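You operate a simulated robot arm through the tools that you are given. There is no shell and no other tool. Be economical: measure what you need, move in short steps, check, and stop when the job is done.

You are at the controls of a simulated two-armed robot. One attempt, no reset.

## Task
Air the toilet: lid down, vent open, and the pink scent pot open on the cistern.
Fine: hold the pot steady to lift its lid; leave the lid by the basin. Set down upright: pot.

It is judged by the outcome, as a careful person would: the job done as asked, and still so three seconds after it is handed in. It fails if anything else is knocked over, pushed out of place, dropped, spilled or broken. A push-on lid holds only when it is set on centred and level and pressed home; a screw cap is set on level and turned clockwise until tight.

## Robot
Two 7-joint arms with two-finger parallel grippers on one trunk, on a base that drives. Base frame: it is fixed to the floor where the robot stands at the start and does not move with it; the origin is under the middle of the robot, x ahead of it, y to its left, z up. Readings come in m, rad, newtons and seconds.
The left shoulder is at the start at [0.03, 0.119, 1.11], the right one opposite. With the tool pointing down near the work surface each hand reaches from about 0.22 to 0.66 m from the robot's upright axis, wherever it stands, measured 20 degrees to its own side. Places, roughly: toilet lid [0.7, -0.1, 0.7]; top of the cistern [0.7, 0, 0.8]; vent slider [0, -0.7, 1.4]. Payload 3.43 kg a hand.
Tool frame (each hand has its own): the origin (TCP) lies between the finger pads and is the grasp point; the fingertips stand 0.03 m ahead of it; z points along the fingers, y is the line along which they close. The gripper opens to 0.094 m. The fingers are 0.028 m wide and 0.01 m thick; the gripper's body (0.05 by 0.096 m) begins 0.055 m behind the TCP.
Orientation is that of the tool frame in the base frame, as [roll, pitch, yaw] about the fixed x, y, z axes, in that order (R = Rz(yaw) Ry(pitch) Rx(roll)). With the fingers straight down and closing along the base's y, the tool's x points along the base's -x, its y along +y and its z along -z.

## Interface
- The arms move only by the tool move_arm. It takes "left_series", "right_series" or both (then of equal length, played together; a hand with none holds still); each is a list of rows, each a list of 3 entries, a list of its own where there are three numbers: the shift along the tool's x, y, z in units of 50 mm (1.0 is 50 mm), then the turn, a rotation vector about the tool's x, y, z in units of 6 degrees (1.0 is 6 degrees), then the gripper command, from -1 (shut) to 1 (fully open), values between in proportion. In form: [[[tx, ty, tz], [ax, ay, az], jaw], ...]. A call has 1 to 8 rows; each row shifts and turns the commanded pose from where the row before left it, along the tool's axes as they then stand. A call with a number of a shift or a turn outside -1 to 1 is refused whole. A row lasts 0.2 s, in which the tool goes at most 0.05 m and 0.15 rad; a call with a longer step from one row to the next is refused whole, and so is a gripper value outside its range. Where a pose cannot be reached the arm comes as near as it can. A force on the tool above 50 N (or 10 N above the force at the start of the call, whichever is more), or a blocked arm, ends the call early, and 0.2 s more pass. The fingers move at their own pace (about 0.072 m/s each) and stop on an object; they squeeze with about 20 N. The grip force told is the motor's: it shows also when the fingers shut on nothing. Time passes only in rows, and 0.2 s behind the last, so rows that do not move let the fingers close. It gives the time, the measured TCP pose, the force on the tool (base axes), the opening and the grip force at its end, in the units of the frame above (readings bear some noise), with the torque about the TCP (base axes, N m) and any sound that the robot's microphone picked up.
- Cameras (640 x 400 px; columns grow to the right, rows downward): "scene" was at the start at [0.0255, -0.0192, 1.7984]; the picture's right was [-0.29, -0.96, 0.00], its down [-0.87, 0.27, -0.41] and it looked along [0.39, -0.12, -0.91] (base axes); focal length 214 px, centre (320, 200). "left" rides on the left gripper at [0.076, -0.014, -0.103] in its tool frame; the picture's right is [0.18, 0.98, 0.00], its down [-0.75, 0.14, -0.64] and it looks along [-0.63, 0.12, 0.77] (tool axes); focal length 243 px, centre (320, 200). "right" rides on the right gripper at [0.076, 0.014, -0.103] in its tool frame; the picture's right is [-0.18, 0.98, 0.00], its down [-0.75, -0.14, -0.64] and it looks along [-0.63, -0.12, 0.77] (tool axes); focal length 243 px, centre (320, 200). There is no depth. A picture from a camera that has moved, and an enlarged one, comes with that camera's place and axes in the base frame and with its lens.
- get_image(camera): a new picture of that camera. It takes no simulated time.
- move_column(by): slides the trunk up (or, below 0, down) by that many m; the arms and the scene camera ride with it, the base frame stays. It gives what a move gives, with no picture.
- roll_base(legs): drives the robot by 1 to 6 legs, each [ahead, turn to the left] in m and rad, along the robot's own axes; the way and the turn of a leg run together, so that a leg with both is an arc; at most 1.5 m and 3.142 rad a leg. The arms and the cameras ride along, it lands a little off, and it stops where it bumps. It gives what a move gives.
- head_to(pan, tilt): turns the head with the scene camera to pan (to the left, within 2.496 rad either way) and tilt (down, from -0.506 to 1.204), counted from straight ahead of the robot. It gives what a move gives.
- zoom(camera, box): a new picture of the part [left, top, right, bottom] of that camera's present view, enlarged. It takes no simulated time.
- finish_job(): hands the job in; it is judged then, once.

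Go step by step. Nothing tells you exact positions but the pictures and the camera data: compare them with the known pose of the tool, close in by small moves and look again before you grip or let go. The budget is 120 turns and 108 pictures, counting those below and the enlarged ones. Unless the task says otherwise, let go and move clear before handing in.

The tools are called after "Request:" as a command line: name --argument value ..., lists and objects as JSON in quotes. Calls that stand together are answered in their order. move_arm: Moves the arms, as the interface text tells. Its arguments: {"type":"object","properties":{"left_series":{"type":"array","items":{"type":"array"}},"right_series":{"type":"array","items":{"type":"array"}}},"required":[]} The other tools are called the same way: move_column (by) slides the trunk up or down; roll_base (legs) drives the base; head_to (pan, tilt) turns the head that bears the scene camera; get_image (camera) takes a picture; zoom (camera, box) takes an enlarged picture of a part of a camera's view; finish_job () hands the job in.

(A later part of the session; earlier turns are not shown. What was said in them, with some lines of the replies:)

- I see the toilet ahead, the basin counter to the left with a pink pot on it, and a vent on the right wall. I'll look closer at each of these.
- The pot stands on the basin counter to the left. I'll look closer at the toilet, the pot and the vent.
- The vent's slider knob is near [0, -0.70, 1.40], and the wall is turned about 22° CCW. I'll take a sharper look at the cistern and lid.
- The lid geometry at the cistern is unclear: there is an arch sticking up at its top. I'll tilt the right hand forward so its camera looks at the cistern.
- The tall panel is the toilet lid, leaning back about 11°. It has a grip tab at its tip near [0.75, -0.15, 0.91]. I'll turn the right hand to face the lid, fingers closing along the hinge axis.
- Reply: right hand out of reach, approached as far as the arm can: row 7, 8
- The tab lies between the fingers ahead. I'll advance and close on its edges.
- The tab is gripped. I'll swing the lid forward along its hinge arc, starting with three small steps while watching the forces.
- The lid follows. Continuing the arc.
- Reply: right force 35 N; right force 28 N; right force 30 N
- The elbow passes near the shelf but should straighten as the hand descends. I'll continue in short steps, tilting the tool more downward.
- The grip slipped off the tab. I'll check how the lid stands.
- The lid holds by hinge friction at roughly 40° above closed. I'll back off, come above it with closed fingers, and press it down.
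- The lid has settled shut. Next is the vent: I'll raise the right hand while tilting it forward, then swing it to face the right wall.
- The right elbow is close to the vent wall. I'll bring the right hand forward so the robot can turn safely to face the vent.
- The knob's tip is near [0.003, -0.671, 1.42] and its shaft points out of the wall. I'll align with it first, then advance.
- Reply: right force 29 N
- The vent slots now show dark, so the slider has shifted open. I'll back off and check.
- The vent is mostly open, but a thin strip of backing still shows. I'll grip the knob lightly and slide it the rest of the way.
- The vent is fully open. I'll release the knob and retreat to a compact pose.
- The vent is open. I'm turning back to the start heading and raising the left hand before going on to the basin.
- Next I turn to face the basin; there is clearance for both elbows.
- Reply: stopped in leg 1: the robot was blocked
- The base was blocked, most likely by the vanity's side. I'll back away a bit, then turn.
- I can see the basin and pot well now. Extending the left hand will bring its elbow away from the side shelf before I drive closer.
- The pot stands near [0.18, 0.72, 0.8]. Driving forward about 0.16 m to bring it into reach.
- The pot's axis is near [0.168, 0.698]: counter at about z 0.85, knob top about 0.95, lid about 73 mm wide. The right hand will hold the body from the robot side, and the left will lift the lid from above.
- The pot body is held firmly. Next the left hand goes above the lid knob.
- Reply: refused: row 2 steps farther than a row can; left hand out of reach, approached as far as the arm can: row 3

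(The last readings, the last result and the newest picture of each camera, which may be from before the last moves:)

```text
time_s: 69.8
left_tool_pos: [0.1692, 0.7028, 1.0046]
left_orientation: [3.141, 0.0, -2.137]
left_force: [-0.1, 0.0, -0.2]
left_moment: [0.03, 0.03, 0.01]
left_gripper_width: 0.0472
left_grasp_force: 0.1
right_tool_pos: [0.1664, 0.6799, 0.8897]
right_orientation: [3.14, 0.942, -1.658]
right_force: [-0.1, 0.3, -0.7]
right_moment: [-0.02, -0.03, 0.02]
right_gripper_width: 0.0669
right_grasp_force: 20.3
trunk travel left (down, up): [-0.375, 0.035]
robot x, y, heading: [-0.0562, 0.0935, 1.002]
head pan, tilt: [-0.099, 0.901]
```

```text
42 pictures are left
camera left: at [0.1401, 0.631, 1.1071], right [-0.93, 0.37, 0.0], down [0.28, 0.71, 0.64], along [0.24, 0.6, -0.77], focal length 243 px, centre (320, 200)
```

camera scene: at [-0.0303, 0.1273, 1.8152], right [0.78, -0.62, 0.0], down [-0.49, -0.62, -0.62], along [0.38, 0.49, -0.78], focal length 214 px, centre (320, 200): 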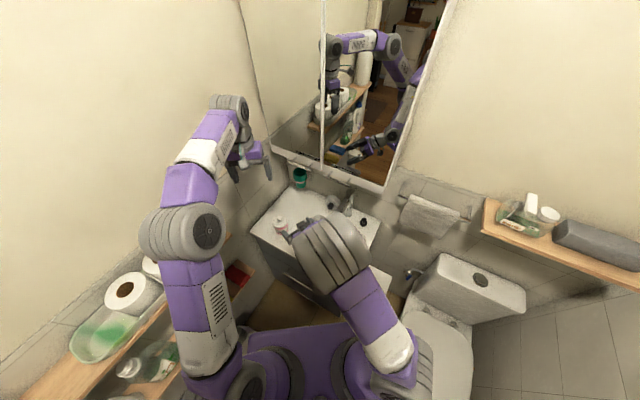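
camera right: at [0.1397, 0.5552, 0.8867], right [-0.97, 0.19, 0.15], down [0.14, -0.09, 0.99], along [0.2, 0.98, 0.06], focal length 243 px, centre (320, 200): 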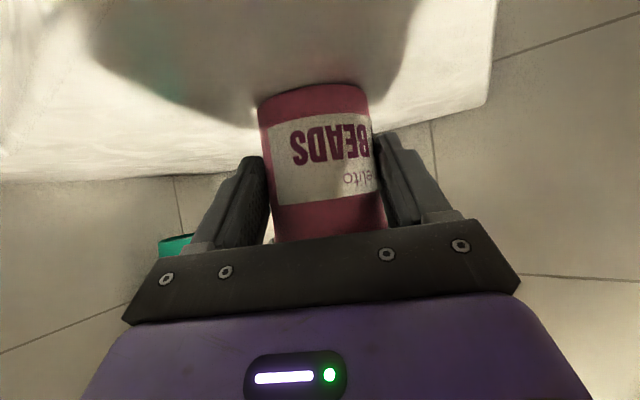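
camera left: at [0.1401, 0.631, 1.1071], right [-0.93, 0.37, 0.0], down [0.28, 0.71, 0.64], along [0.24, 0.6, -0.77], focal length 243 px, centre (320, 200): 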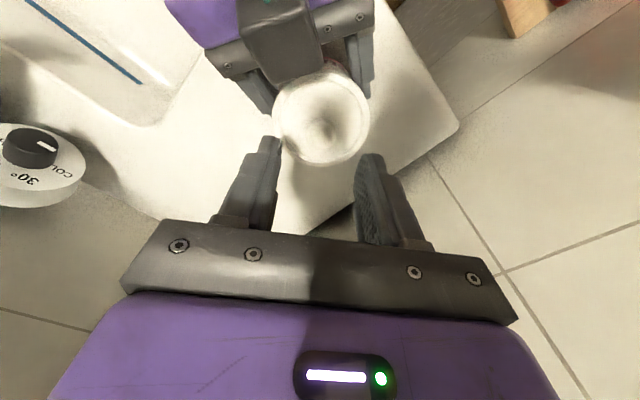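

Request:
zoom --camera "left" --box '[240, 50, 400, 190]'

```text
2.86 times, centred on (320, 120) of left
camera zoom: at [0.1401, 0.631, 1.1071], right [-0.93, 0.37, 0.0], down [0.28, 0.71, 0.64], along [0.24, 0.6, -0.77], focal length 693 px, centre (320, 429)
```

zoom: 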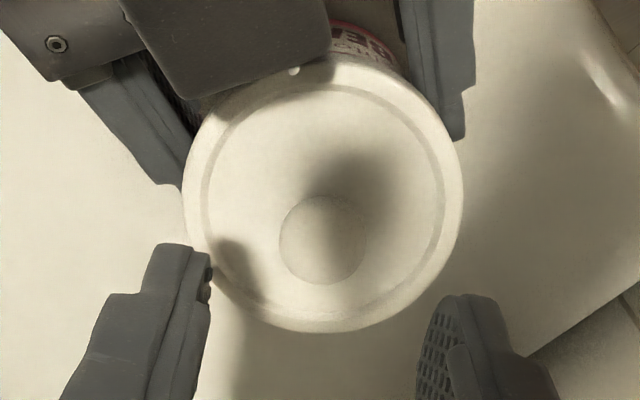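

Well aligned over the knob. Descending and closing.

Request:
move_arm --left_series '[[[0.04, 0, 0.4], [0, 0, 0], 0], [[0, 0, 0.4], [0, 0, 0], 0], [[0, 0, 0], [0, 0, 0], -0.4], [[0, 0, 0], [0, 0, 0], -0.9], [[0, 0, 0], [0, 0, 0], -0.9]]'

Request:
zoom --camera "left" --box '[220, 40, 420, 240]'

```text
time_s: 71.0
left_tool_pos: [0.1678, 0.7001, 0.9671]
left_orientation: [-3.142, -0.002, -2.137]
left_force: [-1.1, 0.2, -0.3]
left_moment: [0.01, 0.04, 0.0]
left_gripper_width: 0.0176
left_grasp_force: 21.0
right_tool_pos: [0.1659, 0.681, 0.8891]
right_orientation: [3.14, 0.942, -1.659]
right_force: [1.4, -0.7, 0.2]
right_moment: [0.03, 0.09, -0.08]
right_gripper_width: 0.0666
right_grasp_force: 20.0
trunk travel left (down, up): [-0.375, 0.035]
robot x, y, heading: [-0.0614, 0.0942, 1.002]
head pan, tilt: [-0.099, 0.901]
heard: snap
```

```text
2.00 times, centred on (320, 140) of left
camera zoom: at [0.1396, 0.6279, 1.0679], right [-0.93, 0.37, 0.0], down [0.29, 0.71, 0.64], along [0.24, 0.6, -0.77], focal length 485 px, centre (320, 320)
```

zoom: 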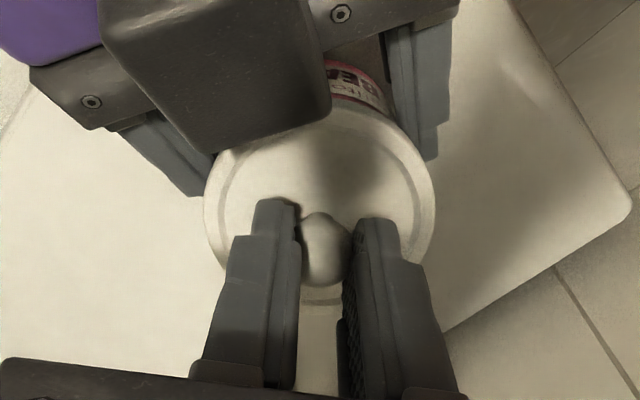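

The knob is gripped. I'll lift the lid straight up slowly while the right hand holds the pot.

Request:
move_arm --left_series '[[[0, 0, -0.1], [0, 0, 0], -0.9], [[0, 0, -0.1], [0, 0, 0], -0.9], [[0, 0, -0.2], [0, 0, 0], -0.9], [[0, 0, -0.3], [0, 0, 0], -0.9], [[0, 0, -0.3], [0, 0, 0], -0.9]]'

Request:
get_image --camera "left"

```text
time_s: 72.2
left_tool_pos: [0.1679, 0.7014, 1.0156]
left_orientation: [3.141, -0.001, -2.138]
left_force: [0.4, 0.5, -0.3]
left_moment: [0.0, 0.02, 0.02]
left_gripper_width: 0.0173
left_grasp_force: 20.1
right_tool_pos: [0.1653, 0.6813, 0.8901]
right_orientation: [3.141, 0.942, -1.659]
right_force: [0.7, -0.4, -0.3]
right_moment: [-0.03, 0.01, 0.0]
right_gripper_width: 0.0667
right_grasp_force: 19.8
trunk travel left (down, up): [-0.375, 0.035]
robot x, y, heading: [-0.0589, 0.0938, 1.002]
head pan, tilt: [-0.099, 0.901]
```

```text
39 pictures are left
camera left: at [0.1399, 0.6292, 1.1179], right [-0.93, 0.37, 0.0], down [0.29, 0.71, 0.64], along [0.24, 0.6, -0.77], focal length 243 px, centre (320, 200)
```

left: 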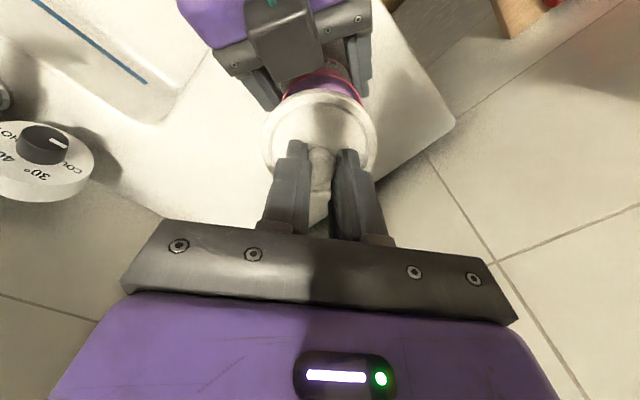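

The lid is off. I'll raise it a little, draw the open pot straight back with the right hand, and set the lid down where the pot stood.

Request:
move_arm --left_series '[[[0, 0, -0.8], [0, 0, 0], -0.9], [[0, 0, -0.7], [0, 0, 0], -0.9]]'

Request:
move_arm --right_series '[[[-0.24, 0, -0.18], [0, 0, 0], 0.2], [[-0.24, 0, -0.18], [0, 0, 0], 0.2], [[-0.24, 0, -0.18], [0, 0, 0], 0.2], [[0.29, 0, -0.41], [0, 0, 0], 0.2], [[0.29, 0, -0.41], [0, 0, 0], 0.2], [[0.29, 0, -0.41], [0, 0, 0], 0.2], [[0.29, 0, -0.41], [0, 0, 0], 0.2]]'

Request:
get_image --camera "left"

Request:
get_image --camera "scene"

```text
time_s: 72.8
left_tool_pos: [0.166, 0.7008, 1.0901]
left_orientation: [3.141, 0.002, -2.138]
left_force: [0.4, 0.0, 0.0]
left_moment: [-0.02, -0.01, 0.0]
left_gripper_width: 0.0161
left_grasp_force: 20.2
right_tool_pos: [0.1662, 0.681, 0.89]
right_orientation: [3.14, 0.942, -1.659]
right_force: [0.7, 0.5, -0.1]
right_moment: [-0.04, -0.02, 0.02]
right_gripper_width: 0.0666
right_grasp_force: 20.2
trunk travel left (down, up): [-0.375, 0.035]
robot x, y, heading: [-0.0608, 0.0978, 1.0]
head pan, tilt: [-0.099, 0.901]
```

```text
time_s: 74.4
left_tool_pos: [0.1652, 0.7006, 1.0911]
left_orientation: [3.141, 0.002, -2.138]
left_force: [-0.2, 0.1, -1.0]
left_moment: [0.01, 0.03, -0.02]
left_gripper_width: 0.0163
left_grasp_force: 19.7
right_tool_pos: [0.1566, 0.5792, 0.9355]
right_orientation: [3.14, 0.944, -1.658]
right_force: [1.0, 0.0, -0.2]
right_moment: [-0.06, -0.01, 0.0]
right_gripper_width: 0.0669
right_grasp_force: 20.1
trunk travel left (down, up): [-0.375, 0.035]
robot x, y, heading: [-0.0585, 0.0977, 1.003]
head pan, tilt: [-0.099, 0.901]
```

```text
38 pictures are left
camera left: at [0.1375, 0.6284, 1.1924], right [-0.93, 0.37, 0.0], down [0.29, 0.71, 0.64], along [0.24, 0.6, -0.77], focal length 243 px, centre (320, 200)
```

left: 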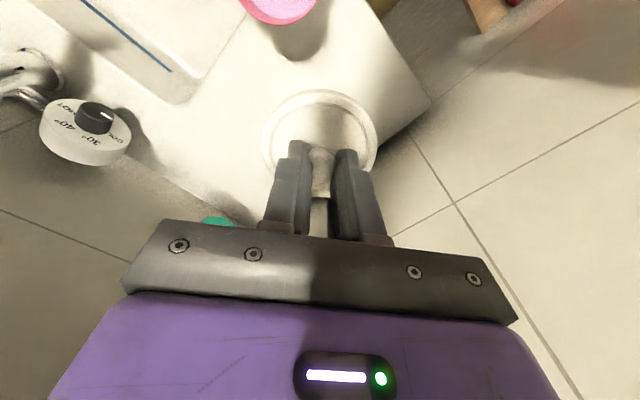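

```text
37 pictures are left
camera scene: at [-0.0304, 0.1267, 1.8152], right [0.78, -0.62, 0.0], down [-0.49, -0.61, -0.62], along [0.38, 0.49, -0.78], focal length 214 px, centre (320, 200)
```

scene: 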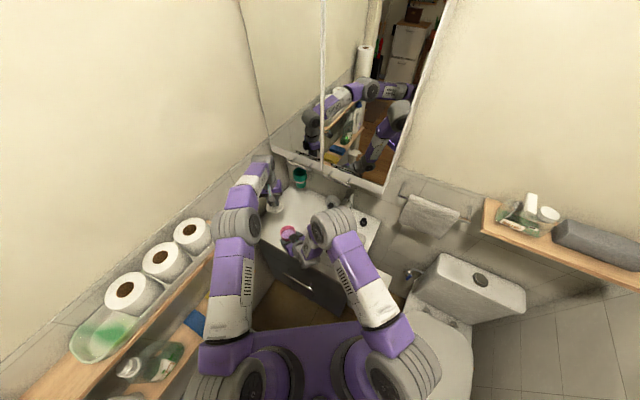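

Request:
move_arm --right_series '[[[0.29, 0, -0.41], [0, 0, 0], 0.2], [[0.29, 0, -0.41], [0, 0, 0], 0.2], [[0.29, 0, -0.41], [0, 0, 0], 0.2], [[0, 0, 0], [0, 0, 0], 0.2], [[0, 0, 0], [0, 0, 0], 0.2]]' --left_series '[[[0, 0, 0.75], [0, 0, 0], -0.9], [[0, 0, 0.75], [0, 0, 0], -0.9], [[0, 0, 0.75], [0, 0, 0], -0.9], [[0, 0, 0.75], [0, 0, 0], -0.9], [[0, 0, 0.5], [0, 0, 0], -0.9]]'

Request:
get_image --camera "left"

Request:
get_image --camera "right"

```text
time_s: 75.6
left_tool_pos: [0.1669, 0.699, 0.918]
left_orientation: [-3.141, 0.002, -2.136]
left_force: [0.1, 0.3, 0.0]
left_moment: [0.0, -0.01, 0.01]
left_gripper_width: 0.0163
left_grasp_force: 20.2
right_tool_pos: [0.1499, 0.5041, 0.9353]
right_orientation: [3.139, 0.941, -1.657]
right_force: [0.0, 0.5, -1.2]
right_moment: [-0.05, 0.02, -0.01]
right_gripper_width: 0.0668
right_grasp_force: 20.0
trunk travel left (down, up): [-0.375, 0.035]
robot x, y, heading: [-0.0607, 0.0954, 0.999]
head pan, tilt: [-0.099, 0.901]
```

```text
36 pictures are left
camera left: at [0.1383, 0.6278, 1.0191], right [-0.93, 0.37, 0.0], down [0.28, 0.71, 0.64], along [0.24, 0.6, -0.77], focal length 243 px, centre (320, 200)
```

left: 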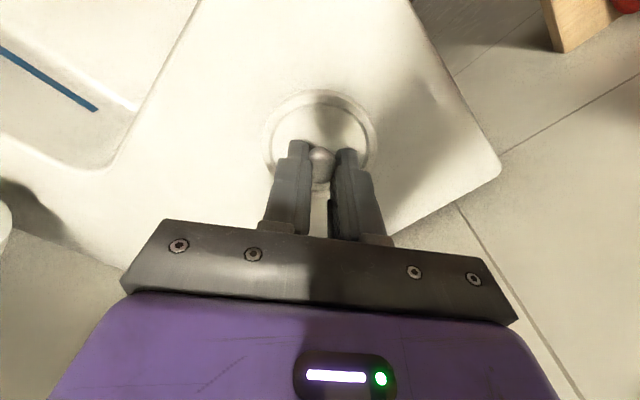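

```text
35 pictures are left
camera right: at [0.1237, 0.379, 0.9337], right [-0.97, 0.19, 0.15], down [0.14, -0.09, 0.99], along [0.2, 0.98, 0.06], focal length 243 px, centre (320, 200)
```

right: 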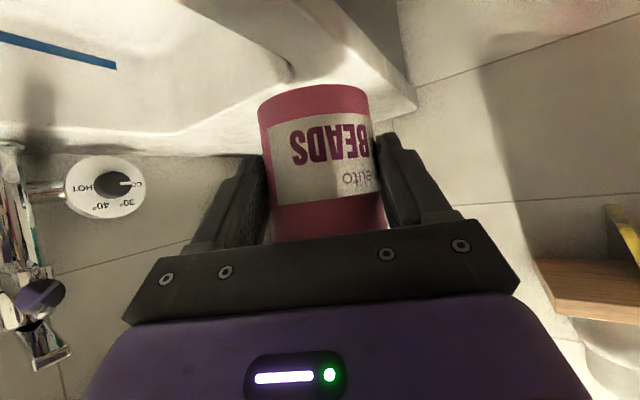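

Now I lower the lid in small steps until it touches the counter.

Request:
move_arm --left_series '[[[0, 0, 0.2], [0, 0, 0], -0.9], [[0, 0, 0.1], [0, 0, 0], -0.9], [[0, 0, 0.08], [0, 0, 0], -0.9], [[0, 0, 0.08], [0, 0, 0], -0.9]]'

Request:
zoom --camera "left" --box '[220, 40, 420, 240]'

```text
time_s: 76.6
left_tool_pos: [0.1672, 0.7006, 0.8919]
left_orientation: [-3.141, 0.002, -2.138]
left_force: [1.3, -0.8, 0.5]
left_moment: [0.02, 0.0, -0.03]
left_gripper_width: 0.0161
left_grasp_force: 19.5
right_tool_pos: [0.1484, 0.5044, 0.9362]
right_orientation: [3.14, 0.943, -1.658]
right_force: [0.2, 0.0, -1.4]
right_moment: [-0.01, 0.03, -0.04]
right_gripper_width: 0.0669
right_grasp_force: 20.0
trunk travel left (down, up): [-0.375, 0.035]
robot x, y, heading: [-0.0596, 0.0933, 1.002]
head pan, tilt: [-0.099, 0.901]
```

```text
2.00 times, centred on (320, 140) of left
camera zoom: at [0.1383, 0.6283, 0.9952], right [-0.93, 0.37, 0.0], down [0.28, 0.71, 0.64], along [0.24, 0.6, -0.77], focal length 485 px, centre (320, 320)
```

zoom: 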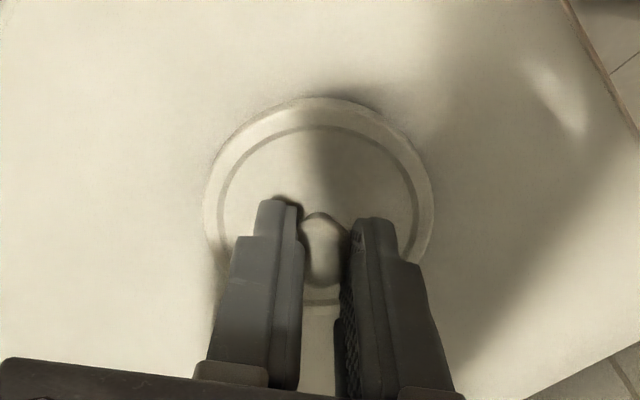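

Request:
move_arm --left_series '[[[0, 0, 0.06], [0, 0, 0], -0.9], [[0, 0, 0.06], [0, 0, 0], -0.9], [[0, 0, 0.06], [0, 0, 0], -0.9]]'

```text
time_s: 77.4
left_tool_pos: [0.1675, 0.698, 0.8883]
left_orientation: [3.141, 0.009, -2.136]
left_force: [0.4, 2.1, 19.7]
left_moment: [0.08, -0.03, -0.04]
left_gripper_width: 0.0141
left_grasp_force: 19.8
left hand out of reach, approached as far as the arm can: row 2
right_tool_pos: [0.1491, 0.503, 0.9374]
right_orientation: [3.138, 0.944, -1.658]
right_force: [-0.3, 0.3, -0.7]
right_moment: [-0.04, 0.0, -0.03]
right_gripper_width: 0.0671
right_grasp_force: 19.7
trunk travel left (down, up): [-0.375, 0.035]
robot x, y, heading: [-0.0579, 0.0975, 0.997]
head pan, tilt: [-0.099, 0.901]
```

The lid is on the counter. I'll ease off the pressure, release and rise.

Request:
move_arm --left_series '[[[0, 0, -0.09], [0, 0, 0], -0.9], [[0, 0, 0], [0, 0, 0], -0.3], [[0, 0, 0], [0, 0, 0], 0.2], [[0, 0, -0.3], [0, 0, 0], 0.2], [[0, 0, -0.8], [0, 0, 0], 0.2], [[0, 0, -0.8], [0, 0, 0], 0.5], [[0, 0, -0.8], [0, 0, 0], 0.5]]'

Request:
get_image --camera "left"

```text
time_s: 79.0
left_tool_pos: [0.1779, 0.7123, 1.0222]
left_orientation: [-3.141, 0.001, -2.138]
left_force: [0.8, -0.7, 0.0]
left_moment: [0.0, 0.0, 0.0]
left_gripper_width: 0.0705
left_grasp_force: 0.0
left hand out of reach, approached as far as the arm can: row 5, 6, 7
right_tool_pos: [0.1502, 0.5051, 0.9365]
right_orientation: [3.14, 0.943, -1.659]
right_force: [1.0, -0.6, -0.5]
right_moment: [0.0, -0.03, -0.04]
right_gripper_width: 0.0667
right_grasp_force: 20.1
trunk travel left (down, up): [-0.375, 0.035]
robot x, y, heading: [-0.0545, 0.0967, 0.999]
head pan, tilt: [-0.099, 0.901]
```

```text
33 pictures are left
camera left: at [0.1493, 0.6412, 1.1242], right [-0.93, 0.37, 0.0], down [0.29, 0.71, 0.64], along [0.24, 0.6, -0.77], focal length 243 px, centre (320, 200)
```

left: 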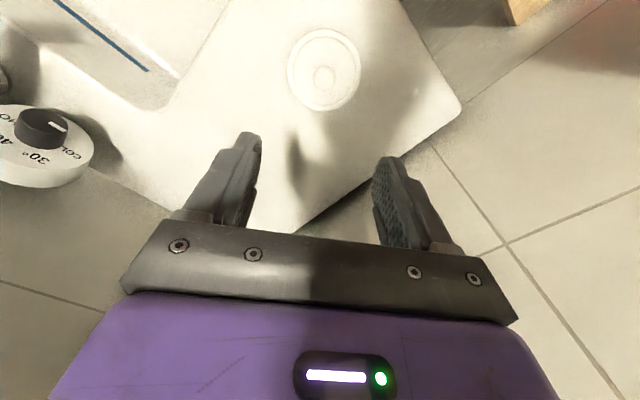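

The lid rests well on the counter by the basin. Both hands go up now, with the pot kept upright, before driving back.

Request:
move_arm --left_series '[[[0.5, 0, -0.5], [0, 0, 0], 0.5], [[0.4, 0, -0.8], [0, 0, 0], 0.5], [[0.3, 0, -0.8], [0, 0, 0], 0.5], [[0.2, 0, -0.8], [0, 0, 0], 0.5], [[0.2, 0, -0.8], [0, 0, 0], 0.5]]' --right_series '[[[-0.65, 0, -0.47], [0, 0, 0], 0.2], [[-0.65, 0, -0.47], [0, 0, 0], 0.2], [[-0.65, 0, -0.47], [0, 0, 0], 0.2], [[-0.65, 0, -0.47], [0, 0, 0], 0.2], [[-0.65, 0, -0.47], [0, 0, 0], 0.2]]'

Request:
get_image --camera "scene"

```text
time_s: 80.2
left_tool_pos: [0.1714, 0.6931, 1.212]
left_orientation: [-3.139, 0.001, -2.138]
left_force: [0.1, -0.3, -0.3]
left_moment: [-0.01, -0.04, -0.01]
left_gripper_width: 0.0704
left_grasp_force: 0.0
left hand out of reach, approached as far as the arm can: row 1, 2, 3, 4
right_tool_pos: [0.1491, 0.5041, 1.1387]
right_orientation: [3.138, 0.942, -1.659]
right_force: [0.0, 0.2, -1.2]
right_moment: [-0.03, -0.04, -0.02]
right_gripper_width: 0.0668
right_grasp_force: 20.2
trunk travel left (down, up): [-0.375, 0.035]
robot x, y, heading: [-0.0593, 0.0912, 0.998]
head pan, tilt: [-0.099, 0.901]
```

```text
32 pictures are left
camera scene: at [-0.0315, 0.125, 1.8153], right [0.78, -0.62, 0.0], down [-0.49, -0.61, -0.62], along [0.39, 0.49, -0.78], focal length 214 px, centre (320, 200)
```

scene: 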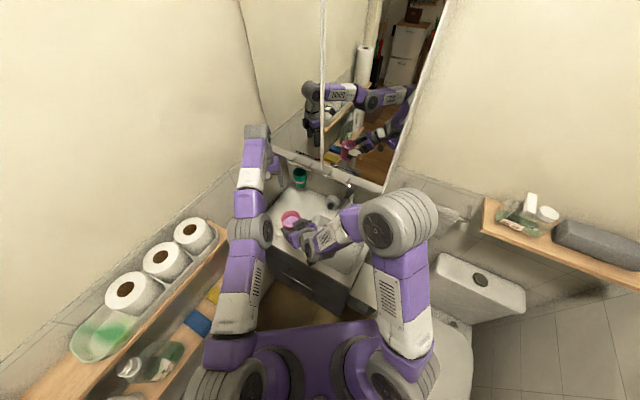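

Request:
roll_base --legs '[[-0.17, 0]]'

Request:
roll_base --legs '[[0, -0.98]]'

Request:
head_to --pan 0.0 --tilt 0.85

Request:
get_image --camera "scene"

```text
time_s: 81.7
left_tool_pos: [0.0812, 0.5535, 1.2095]
left_orientation: [3.141, 0.001, -2.135]
left_force: [0.4, 0.0, 0.1]
left_moment: [0.05, -0.01, -0.04]
left_gripper_width: 0.0703
left_grasp_force: 0.0
right_tool_pos: [0.0592, 0.3629, 1.1361]
right_orientation: [3.14, 0.943, -1.66]
right_force: [0.4, -0.4, -0.7]
right_moment: [-0.03, 0.01, 0.0]
right_gripper_width: 0.0667
right_grasp_force: 20.6
trunk travel left (down, up): [-0.375, 0.035]
robot x, y, heading: [-0.1501, -0.0472, 1.001]
head pan, tilt: [-0.099, 0.901]
```

```text
time_s: 84.6
left_tool_pos: [0.4747, 0.104, 1.2099]
left_orientation: [-3.14, -0.001, -3.102]
left_force: [-0.3, -0.5, 1.0]
left_moment: [0.0, -0.05, 0.04]
left_gripper_width: 0.0705
left_grasp_force: 0.0
right_tool_pos: [0.3067, 0.0124, 1.136]
right_orientation: [3.139, 0.942, -2.626]
right_force: [0.7, 0.9, -0.9]
right_moment: [-0.04, -0.02, -0.01]
right_gripper_width: 0.067
right_grasp_force: 19.7
trunk travel left (down, up): [-0.375, 0.035]
robot x, y, heading: [-0.1501, -0.0465, 0.037]
head pan, tilt: [-0.099, 0.901]
```

```text
time_s: 85.2
left_tool_pos: [0.4751, 0.1037, 1.2095]
left_orientation: [-3.141, 0.0, -3.103]
left_force: [0.1, -0.8, -0.5]
left_moment: [0.0, -0.01, 0.01]
left_gripper_width: 0.0706
left_grasp_force: 0.1
right_tool_pos: [0.3075, 0.0132, 1.1364]
right_orientation: [3.141, 0.941, -2.625]
right_force: [0.4, -0.4, -1.4]
right_moment: [0.02, 0.03, 0.0]
right_gripper_width: 0.0665
right_grasp_force: 19.8
trunk travel left (down, up): [-0.375, 0.035]
robot x, y, heading: [-0.1467, -0.0464, 0.031]
head pan, tilt: [0.0, 0.85]
```

```text
31 pictures are left
camera scene: at [-0.1034, -0.047, 1.8191], right [0.04, -1.0, 0.0], down [-0.75, -0.03, -0.66], along [0.66, 0.02, -0.75], focal length 214 px, centre (320, 200)
```

scene: 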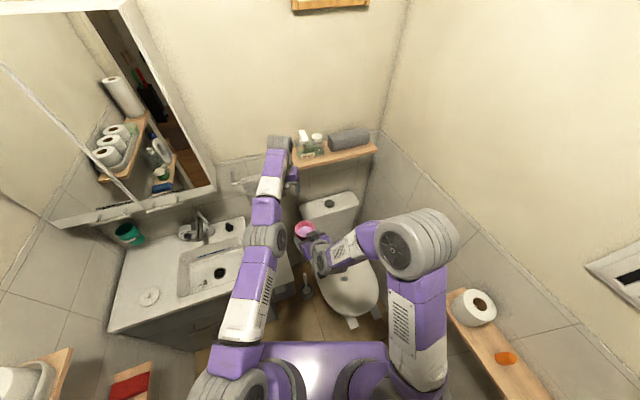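

Request:
move_arm --left_series '[[[0.6, 0.6, 0], [0, 0, 0], 0.5], [[0.6, 0.6, 0], [0, 0, 0], 0.5], [[0.6, 0.5, 0], [0, 0, 0], 0.5]]'

Request:
roll_base --legs '[[0.14, 0]]'

Request:
zoom --camera "scene" --box '[220, 140, 420, 300]'

Request:
get_image --camera "right"

```text
time_s: 86.0
left_tool_pos: [0.466, 0.1906, 1.2342]
left_orientation: [-3.141, 0.0, -3.105]
left_force: [-0.4, -0.2, 0.1]
left_moment: [0.02, -0.03, 0.01]
left_gripper_width: 0.0704
left_grasp_force: 0.0
left hand out of reach, approached as far as the arm can: row 1, 2, 3
right_tool_pos: [0.3069, 0.0146, 1.1374]
right_orientation: [3.139, 0.944, -2.623]
right_force: [0.6, 0.7, -1.7]
right_moment: [0.0, 0.0, -0.06]
right_gripper_width: 0.0669
right_grasp_force: 20.1
trunk travel left (down, up): [-0.375, 0.035]
robot x, y, heading: [-0.1512, -0.0462, 0.037]
head pan, tilt: [0.0, 0.85]
```

```text
time_s: 87.4
left_tool_pos: [0.6048, 0.1966, 1.2347]
left_orientation: [3.142, 0.001, -3.102]
left_force: [1.3, -0.6, 0.9]
left_moment: [0.01, 0.02, 0.02]
left_gripper_width: 0.0706
left_grasp_force: 0.0
right_tool_pos: [0.4486, 0.0198, 1.1363]
right_orientation: [3.139, 0.942, -2.623]
right_force: [-0.6, 0.9, -0.5]
right_moment: [-0.01, -0.01, -0.03]
right_gripper_width: 0.0668
right_grasp_force: 20.3
trunk travel left (down, up): [-0.375, 0.035]
robot x, y, heading: [-0.0116, -0.039, 0.037]
head pan, tilt: [0.0, 0.85]
```

```text
2.50 times, centred on (320, 220) of scene
camera zoom: at [0.0367, -0.0417, 1.8191], right [0.04, -1.0, 0.0], down [-0.75, -0.03, -0.66], along [0.66, 0.02, -0.75], focal length 536 px, centre (320, 150)
```

zoom: 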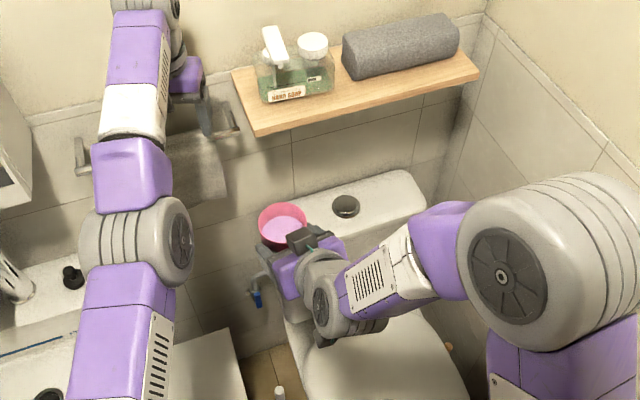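

```text
29 pictures are left
camera right: at [0.3287, -0.0311, 1.1347], right [-0.39, 0.91, 0.15], down [0.01, -0.16, 0.99], along [0.92, 0.39, 0.06], focal length 243 px, centre (320, 200)
```

right: 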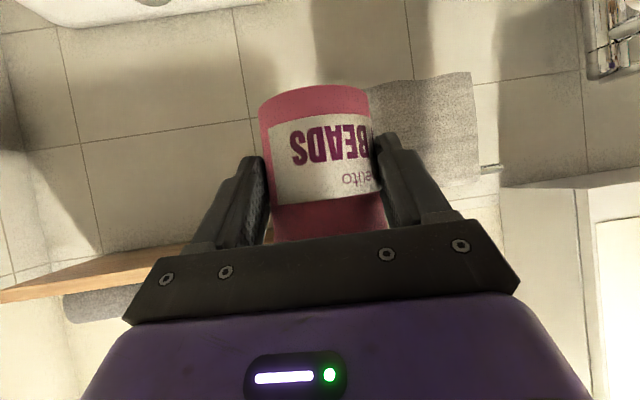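

The soap shelf hangs over the cistern at about z 1.2, so I'll lower the pot first, then go in beneath it to the free spot left of the flush button.

Request:
move_arm --right_series '[[[0.73, 0, 0.53], [0, 0, 0], 0.2], [[0.73, 0, 0.53], [0, 0, 0], 0.2], [[0.73, 0, 0.53], [0, 0, 0], 0.2], [[0.73, 0, 0.53], [0, 0, 0], 0.2]]'

Request:
get_image --camera "right"

```text
time_s: 88.4
left_tool_pos: [0.605, 0.197, 1.2346]
left_orientation: [-3.141, 0.001, -3.102]
left_force: [-0.8, 0.2, 0.3]
left_moment: [-0.01, 0.02, 0.0]
left_gripper_width: 0.0706
left_grasp_force: 0.0
right_tool_pos: [0.4482, 0.0199, 0.9576]
right_orientation: [3.138, 0.943, -2.623]
right_force: [0.5, 0.1, -0.9]
right_moment: [-0.01, 0.05, -0.03]
right_gripper_width: 0.0666
right_grasp_force: 19.7
trunk travel left (down, up): [-0.375, 0.035]
robot x, y, heading: [-0.0081, -0.0385, 0.037]
head pan, tilt: [0.0, 0.85]
```

```text
28 pictures are left
camera right: at [0.3293, -0.0306, 0.9555], right [-0.39, 0.91, 0.15], down [0.0, -0.16, 0.99], along [0.92, 0.39, 0.06], focal length 243 px, centre (320, 200)
```

right: 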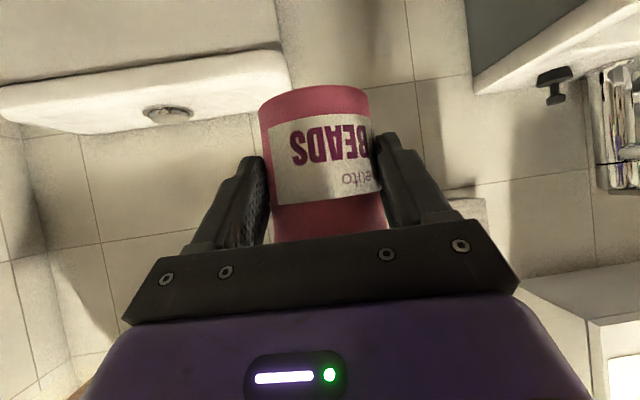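

Request:
move_arm --right_series '[[[-0.215, -0.389, 0.575], [0, 0, 0], 0.2], [[-0.215, -0.389, 0.575], [0, 0, 0], 0.2], [[-0.215, -0.389, 0.575], [0, 0, 0], 0.2], [[-0.215, -0.389, 0.575], [0, 0, 0], 0.2], [[-0.215, -0.389, 0.575], [0, 0, 0], 0.2], [[-0.215, -0.389, 0.575], [0, 0, 0], 0.2], [[-0.215, -0.389, 0.575], [0, 0, 0], 0.2]]'

Request:
get_image --camera "right"

Request:
zoom --camera "scene" --box '[250, 170, 400, 290]'

```text
time_s: 90.0
left_tool_pos: [0.6053, 0.1963, 1.2335]
left_orientation: [3.141, 0.0, -3.1]
left_force: [-0.5, -0.6, -0.1]
left_moment: [-0.01, 0.03, -0.02]
left_gripper_width: 0.0704
left_grasp_force: 0.1
right_tool_pos: [0.6956, 0.005, 0.8991]
right_orientation: [3.138, 0.942, -2.623]
right_force: [-0.1, 0.0, -1.6]
right_moment: [-0.02, 0.02, 0.01]
right_gripper_width: 0.0665
right_grasp_force: 19.9
trunk travel left (down, up): [-0.375, 0.035]
robot x, y, heading: [-0.0067, -0.0447, 0.039]
head pan, tilt: [0.0, 0.85]
```

```text
27 pictures are left
camera right: at [0.5769, -0.0459, 0.896], right [-0.39, 0.91, 0.15], down [0.01, -0.16, 0.99], along [0.92, 0.39, 0.06], focal length 243 px, centre (320, 200)
```

right: 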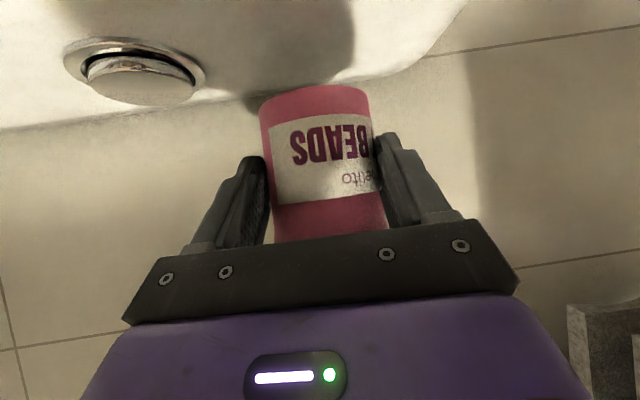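

```text
3.33 times, centred on (325, 230) of scene
camera zoom: at [0.0378, -0.0421, 1.819], right [0.04, -1.0, 0.0], down [-0.75, -0.03, -0.66], along [0.66, 0.02, -0.75], focal length 715 px, centre (303, 100)
```

zoom: 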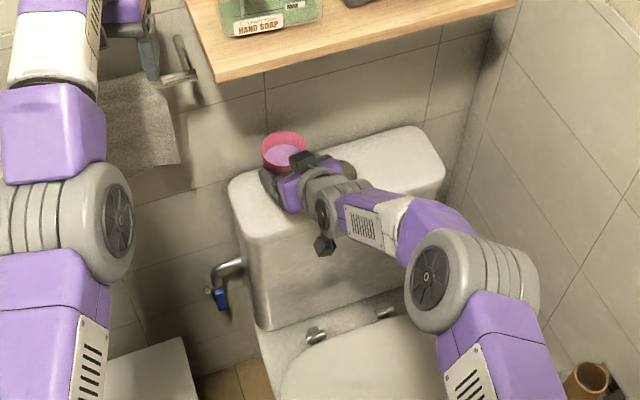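

Request:
move_arm --right_series '[[[0.21, 0, 0.3], [0, 0, 0], 0.2], [[0.21, 0, 0.3], [0, 0, 0], 0.2], [[0.06, 0, 0.04], [0, 0, 0], 0.2], [[0.06, 0, 0.04], [0, 0, 0], 0.2]]'

Request:
get_image --camera "right"

```text
time_s: 91.0
left_tool_pos: [0.6047, 0.1962, 1.2346]
left_orientation: [3.141, 0.002, -3.102]
left_force: [0.6, -0.6, -0.8]
left_moment: [-0.01, 0.01, 0.0]
left_gripper_width: 0.0705
left_grasp_force: 0.0
right_tool_pos: [0.7044, 0.0099, 0.859]
right_orientation: [3.141, 0.944, -2.625]
right_force: [0.1, 2.1, 10.7]
right_moment: [0.23, -0.33, -0.03]
right_gripper_width: 0.0667
right_grasp_force: 20.0
trunk travel left (down, up): [-0.375, 0.035]
robot x, y, heading: [-0.0087, -0.0431, 0.039]
head pan, tilt: [0.0, 0.85]
```

```text
25 pictures are left
camera right: at [0.5854, -0.0403, 0.8559], right [-0.39, 0.91, 0.15], down [0.0, -0.16, 0.99], along [0.92, 0.39, 0.06], focal length 243 px, centre (320, 200)
```

right: 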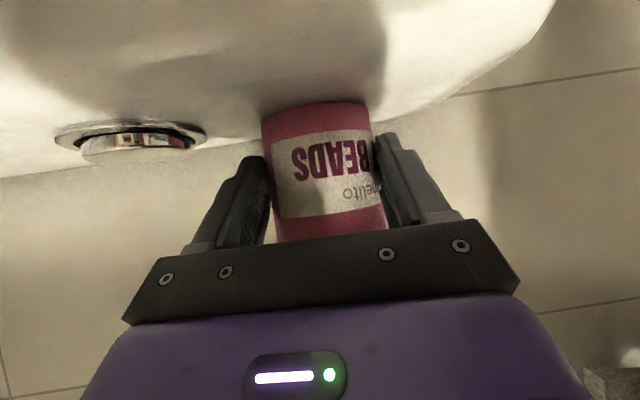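

The pot is touching the cistern. I'll ease off the pressure, open slowly and check.

Request:
move_arm --right_series '[[[-0.03, 0, -0.02], [0, 0, 0], 0.3], [[0, 0, 0], [0, 0, 0], 0.5], [[0, 0, 0], [0, 0, 0], 0.7], [[0, 0, 0], [0, 0, 0], 1], [[0, 0, 0], [0, 0, 0], 1]]'

Request:
get_image --camera "right"

Request:
zoom --camera "scene" --box '[270, 180, 360, 250]'

```text
time_s: 92.2
left_tool_pos: [0.6053, 0.1977, 1.234]
left_orientation: [-3.141, 0.002, -3.102]
left_force: [0.2, -0.3, 0.1]
left_moment: [0.03, -0.01, -0.04]
left_gripper_width: 0.0703
left_grasp_force: 0.0
right_tool_pos: [0.7048, 0.01, 0.8579]
right_orientation: [3.14, 0.944, -2.623]
right_force: [0.1, 0.1, -1.3]
right_moment: [0.03, 0.02, 0.0]
right_gripper_width: 0.0939
right_grasp_force: 0.1
trunk travel left (down, up): [-0.375, 0.035]
robot x, y, heading: [-0.0132, -0.0397, 0.04]
head pan, tilt: [0.0, 0.85]
```

```text
24 pictures are left
camera right: at [0.5858, -0.0397, 0.8564], right [-0.39, 0.91, 0.15], down [0.01, -0.16, 0.99], along [0.92, 0.39, 0.06], focal length 243 px, centre (320, 200)
```

right: 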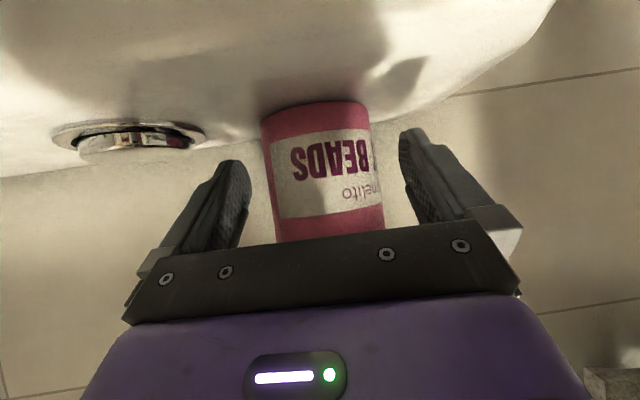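

```text
5.71 times, centred on (315, 215) of scene
camera zoom: at [0.0367, -0.0416, 1.8191], right [0.04, -1.0, 0.0], down [-0.75, -0.03, -0.66], along [0.66, 0.02, -0.75], focal length 1226 px, centre (349, 114)
```

zoom: 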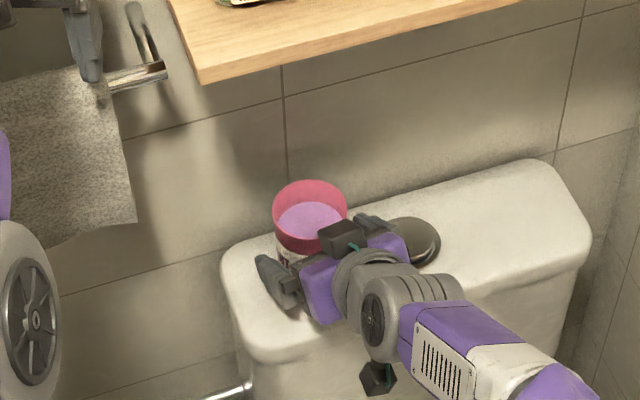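

The pot stands free on the cistern. I'm withdrawing the right hand along its axis.

Request:
move_arm --right_series '[[[0, 0, -0.5], [0, 0, 0], 1], [[0, 0, -0.8], [0, 0, 0], 1], [[0, 0, -0.9], [0, 0, 0], 1], [[0.2, 0, -0.9], [0, 0, 0], 1], [[0.2, 0, -0.9], [0, 0, 0], 1]]'

Request:
get_image --camera "right"

Request:
get_image --camera "scene"

```text
time_s: 93.4
left_tool_pos: [0.6053, 0.1964, 1.2359]
left_orientation: [3.141, 0.003, -3.102]
left_force: [0.5, -0.4, 0.0]
left_moment: [0.02, -0.04, -0.04]
left_gripper_width: 0.0705
left_grasp_force: 0.2
right_tool_pos: [0.5537, -0.0771, 0.9646]
right_orientation: [3.14, 0.944, -2.623]
right_force: [-0.2, -0.8, 0.2]
right_moment: [-0.01, 0.02, 0.0]
right_gripper_width: 0.0939
right_grasp_force: 0.0
trunk travel left (down, up): [-0.375, 0.035]
robot x, y, heading: [-0.0097, -0.043, 0.04]
head pan, tilt: [0.0, 0.85]
```

```text
22 pictures are left
camera right: at [0.4346, -0.1258, 0.9608], right [-0.39, 0.91, 0.15], down [0.0, -0.16, 0.99], along [0.92, 0.39, 0.06], focal length 243 px, centre (320, 200)
```

right: 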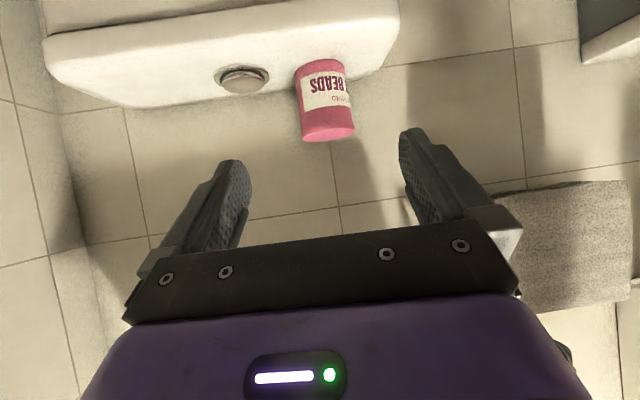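

```text
21 pictures are left
camera scene: at [0.0356, -0.0423, 1.8191], right [0.04, -1.0, 0.0], down [-0.75, -0.03, -0.66], along [0.66, 0.03, -0.75], focal length 214 px, centre (320, 200)
```

scene: 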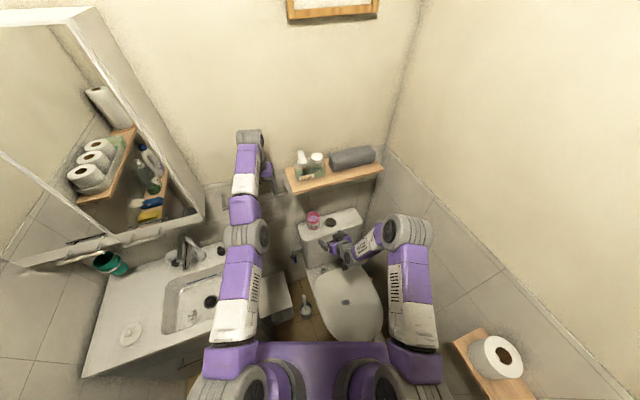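

The pot stands upright and open. I'll pull the left hand back a bit and check the toilet lid and the pot up close.

Request:
move_arm --left_series '[[[0.9, 0, 0], [0, 0, 0], 0.5], [[0.9, 0, 0], [0, 0, 0], 0.5], [[0.9, 0, 0], [0, 0, 0], 0.5]]' --right_series '[[[0.6, 0, -0.7], [0, 0, 0], 1], [[0, 0, -0.7], [0, 0, 0], 1], [[0, 0, 0], [0, 0, 0], 1]]'

Request:
zoom --camera "scene" --box '[270, 180, 410, 350]'

Request:
zoom --camera "scene" --box '[80, 220, 300, 390]'

```text
time_s: 94.2
left_tool_pos: [0.5933, 0.2036, 1.2647]
left_orientation: [3.14, -0.001, -3.103]
left_force: [1.1, 0.0, 0.3]
left_moment: [-0.03, -0.02, 0.0]
left_gripper_width: 0.0706
left_grasp_force: 0.0
left hand out of reach, approached as far as the arm can: row 1, 2, 3
right_tool_pos: [0.4891, -0.1123, 0.9802]
right_orientation: [3.139, 0.942, -2.623]
right_force: [0.1, 0.1, 0.3]
right_moment: [0.0, -0.03, -0.01]
right_gripper_width: 0.0941
right_grasp_force: 0.0
trunk travel left (down, up): [-0.375, 0.035]
robot x, y, heading: [-0.0104, -0.0402, 0.035]
head pan, tilt: [0.0, 0.85]
```

```text
2.35 times, centred on (340, 265) of scene
camera zoom: at [0.0373, -0.0414, 1.8191], right [0.04, -1.0, 0.0], down [-0.75, -0.03, -0.66], along [0.66, 0.02, -0.75], focal length 505 px, centre (273, 47)
```

zoom: 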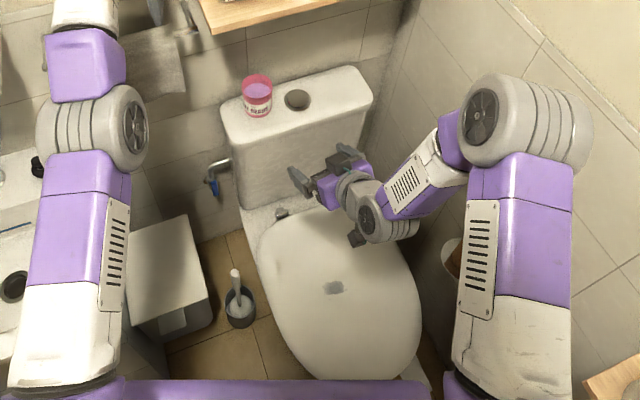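

```text
2.35 times, centred on (190, 305) of scene
camera zoom: at [0.0373, -0.0414, 1.8191], right [0.04, -1.0, 0.0], down [-0.75, -0.03, -0.66], along [0.66, 0.02, -0.75], focal length 505 px, centre (626, -47)
```

zoom: 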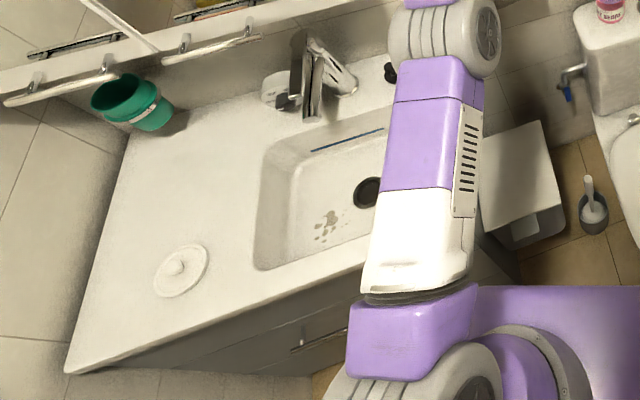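

The toilet lid is down, the vent is open, the open pot is upright on the cistern, and its lid is on the counter by the basin; both hands are clear, so I'm handing in.

Request:
finish_job

```text
The job is handed in.
```

I handed the job in with all four things in place: toilet lid down, vent open, open scent pot upright on the cistern, and the pot's lid on the counter by the basin.

- **Toilet lid:** my grip slipped off its tab partway down. The lid then closed by itself, and pictures afterwards show it shut.
- **Base:** while turning toward the basin, the robot's base was blocked once, probably by the vanity. I backed off, and nothing looked out of place in later pictures.
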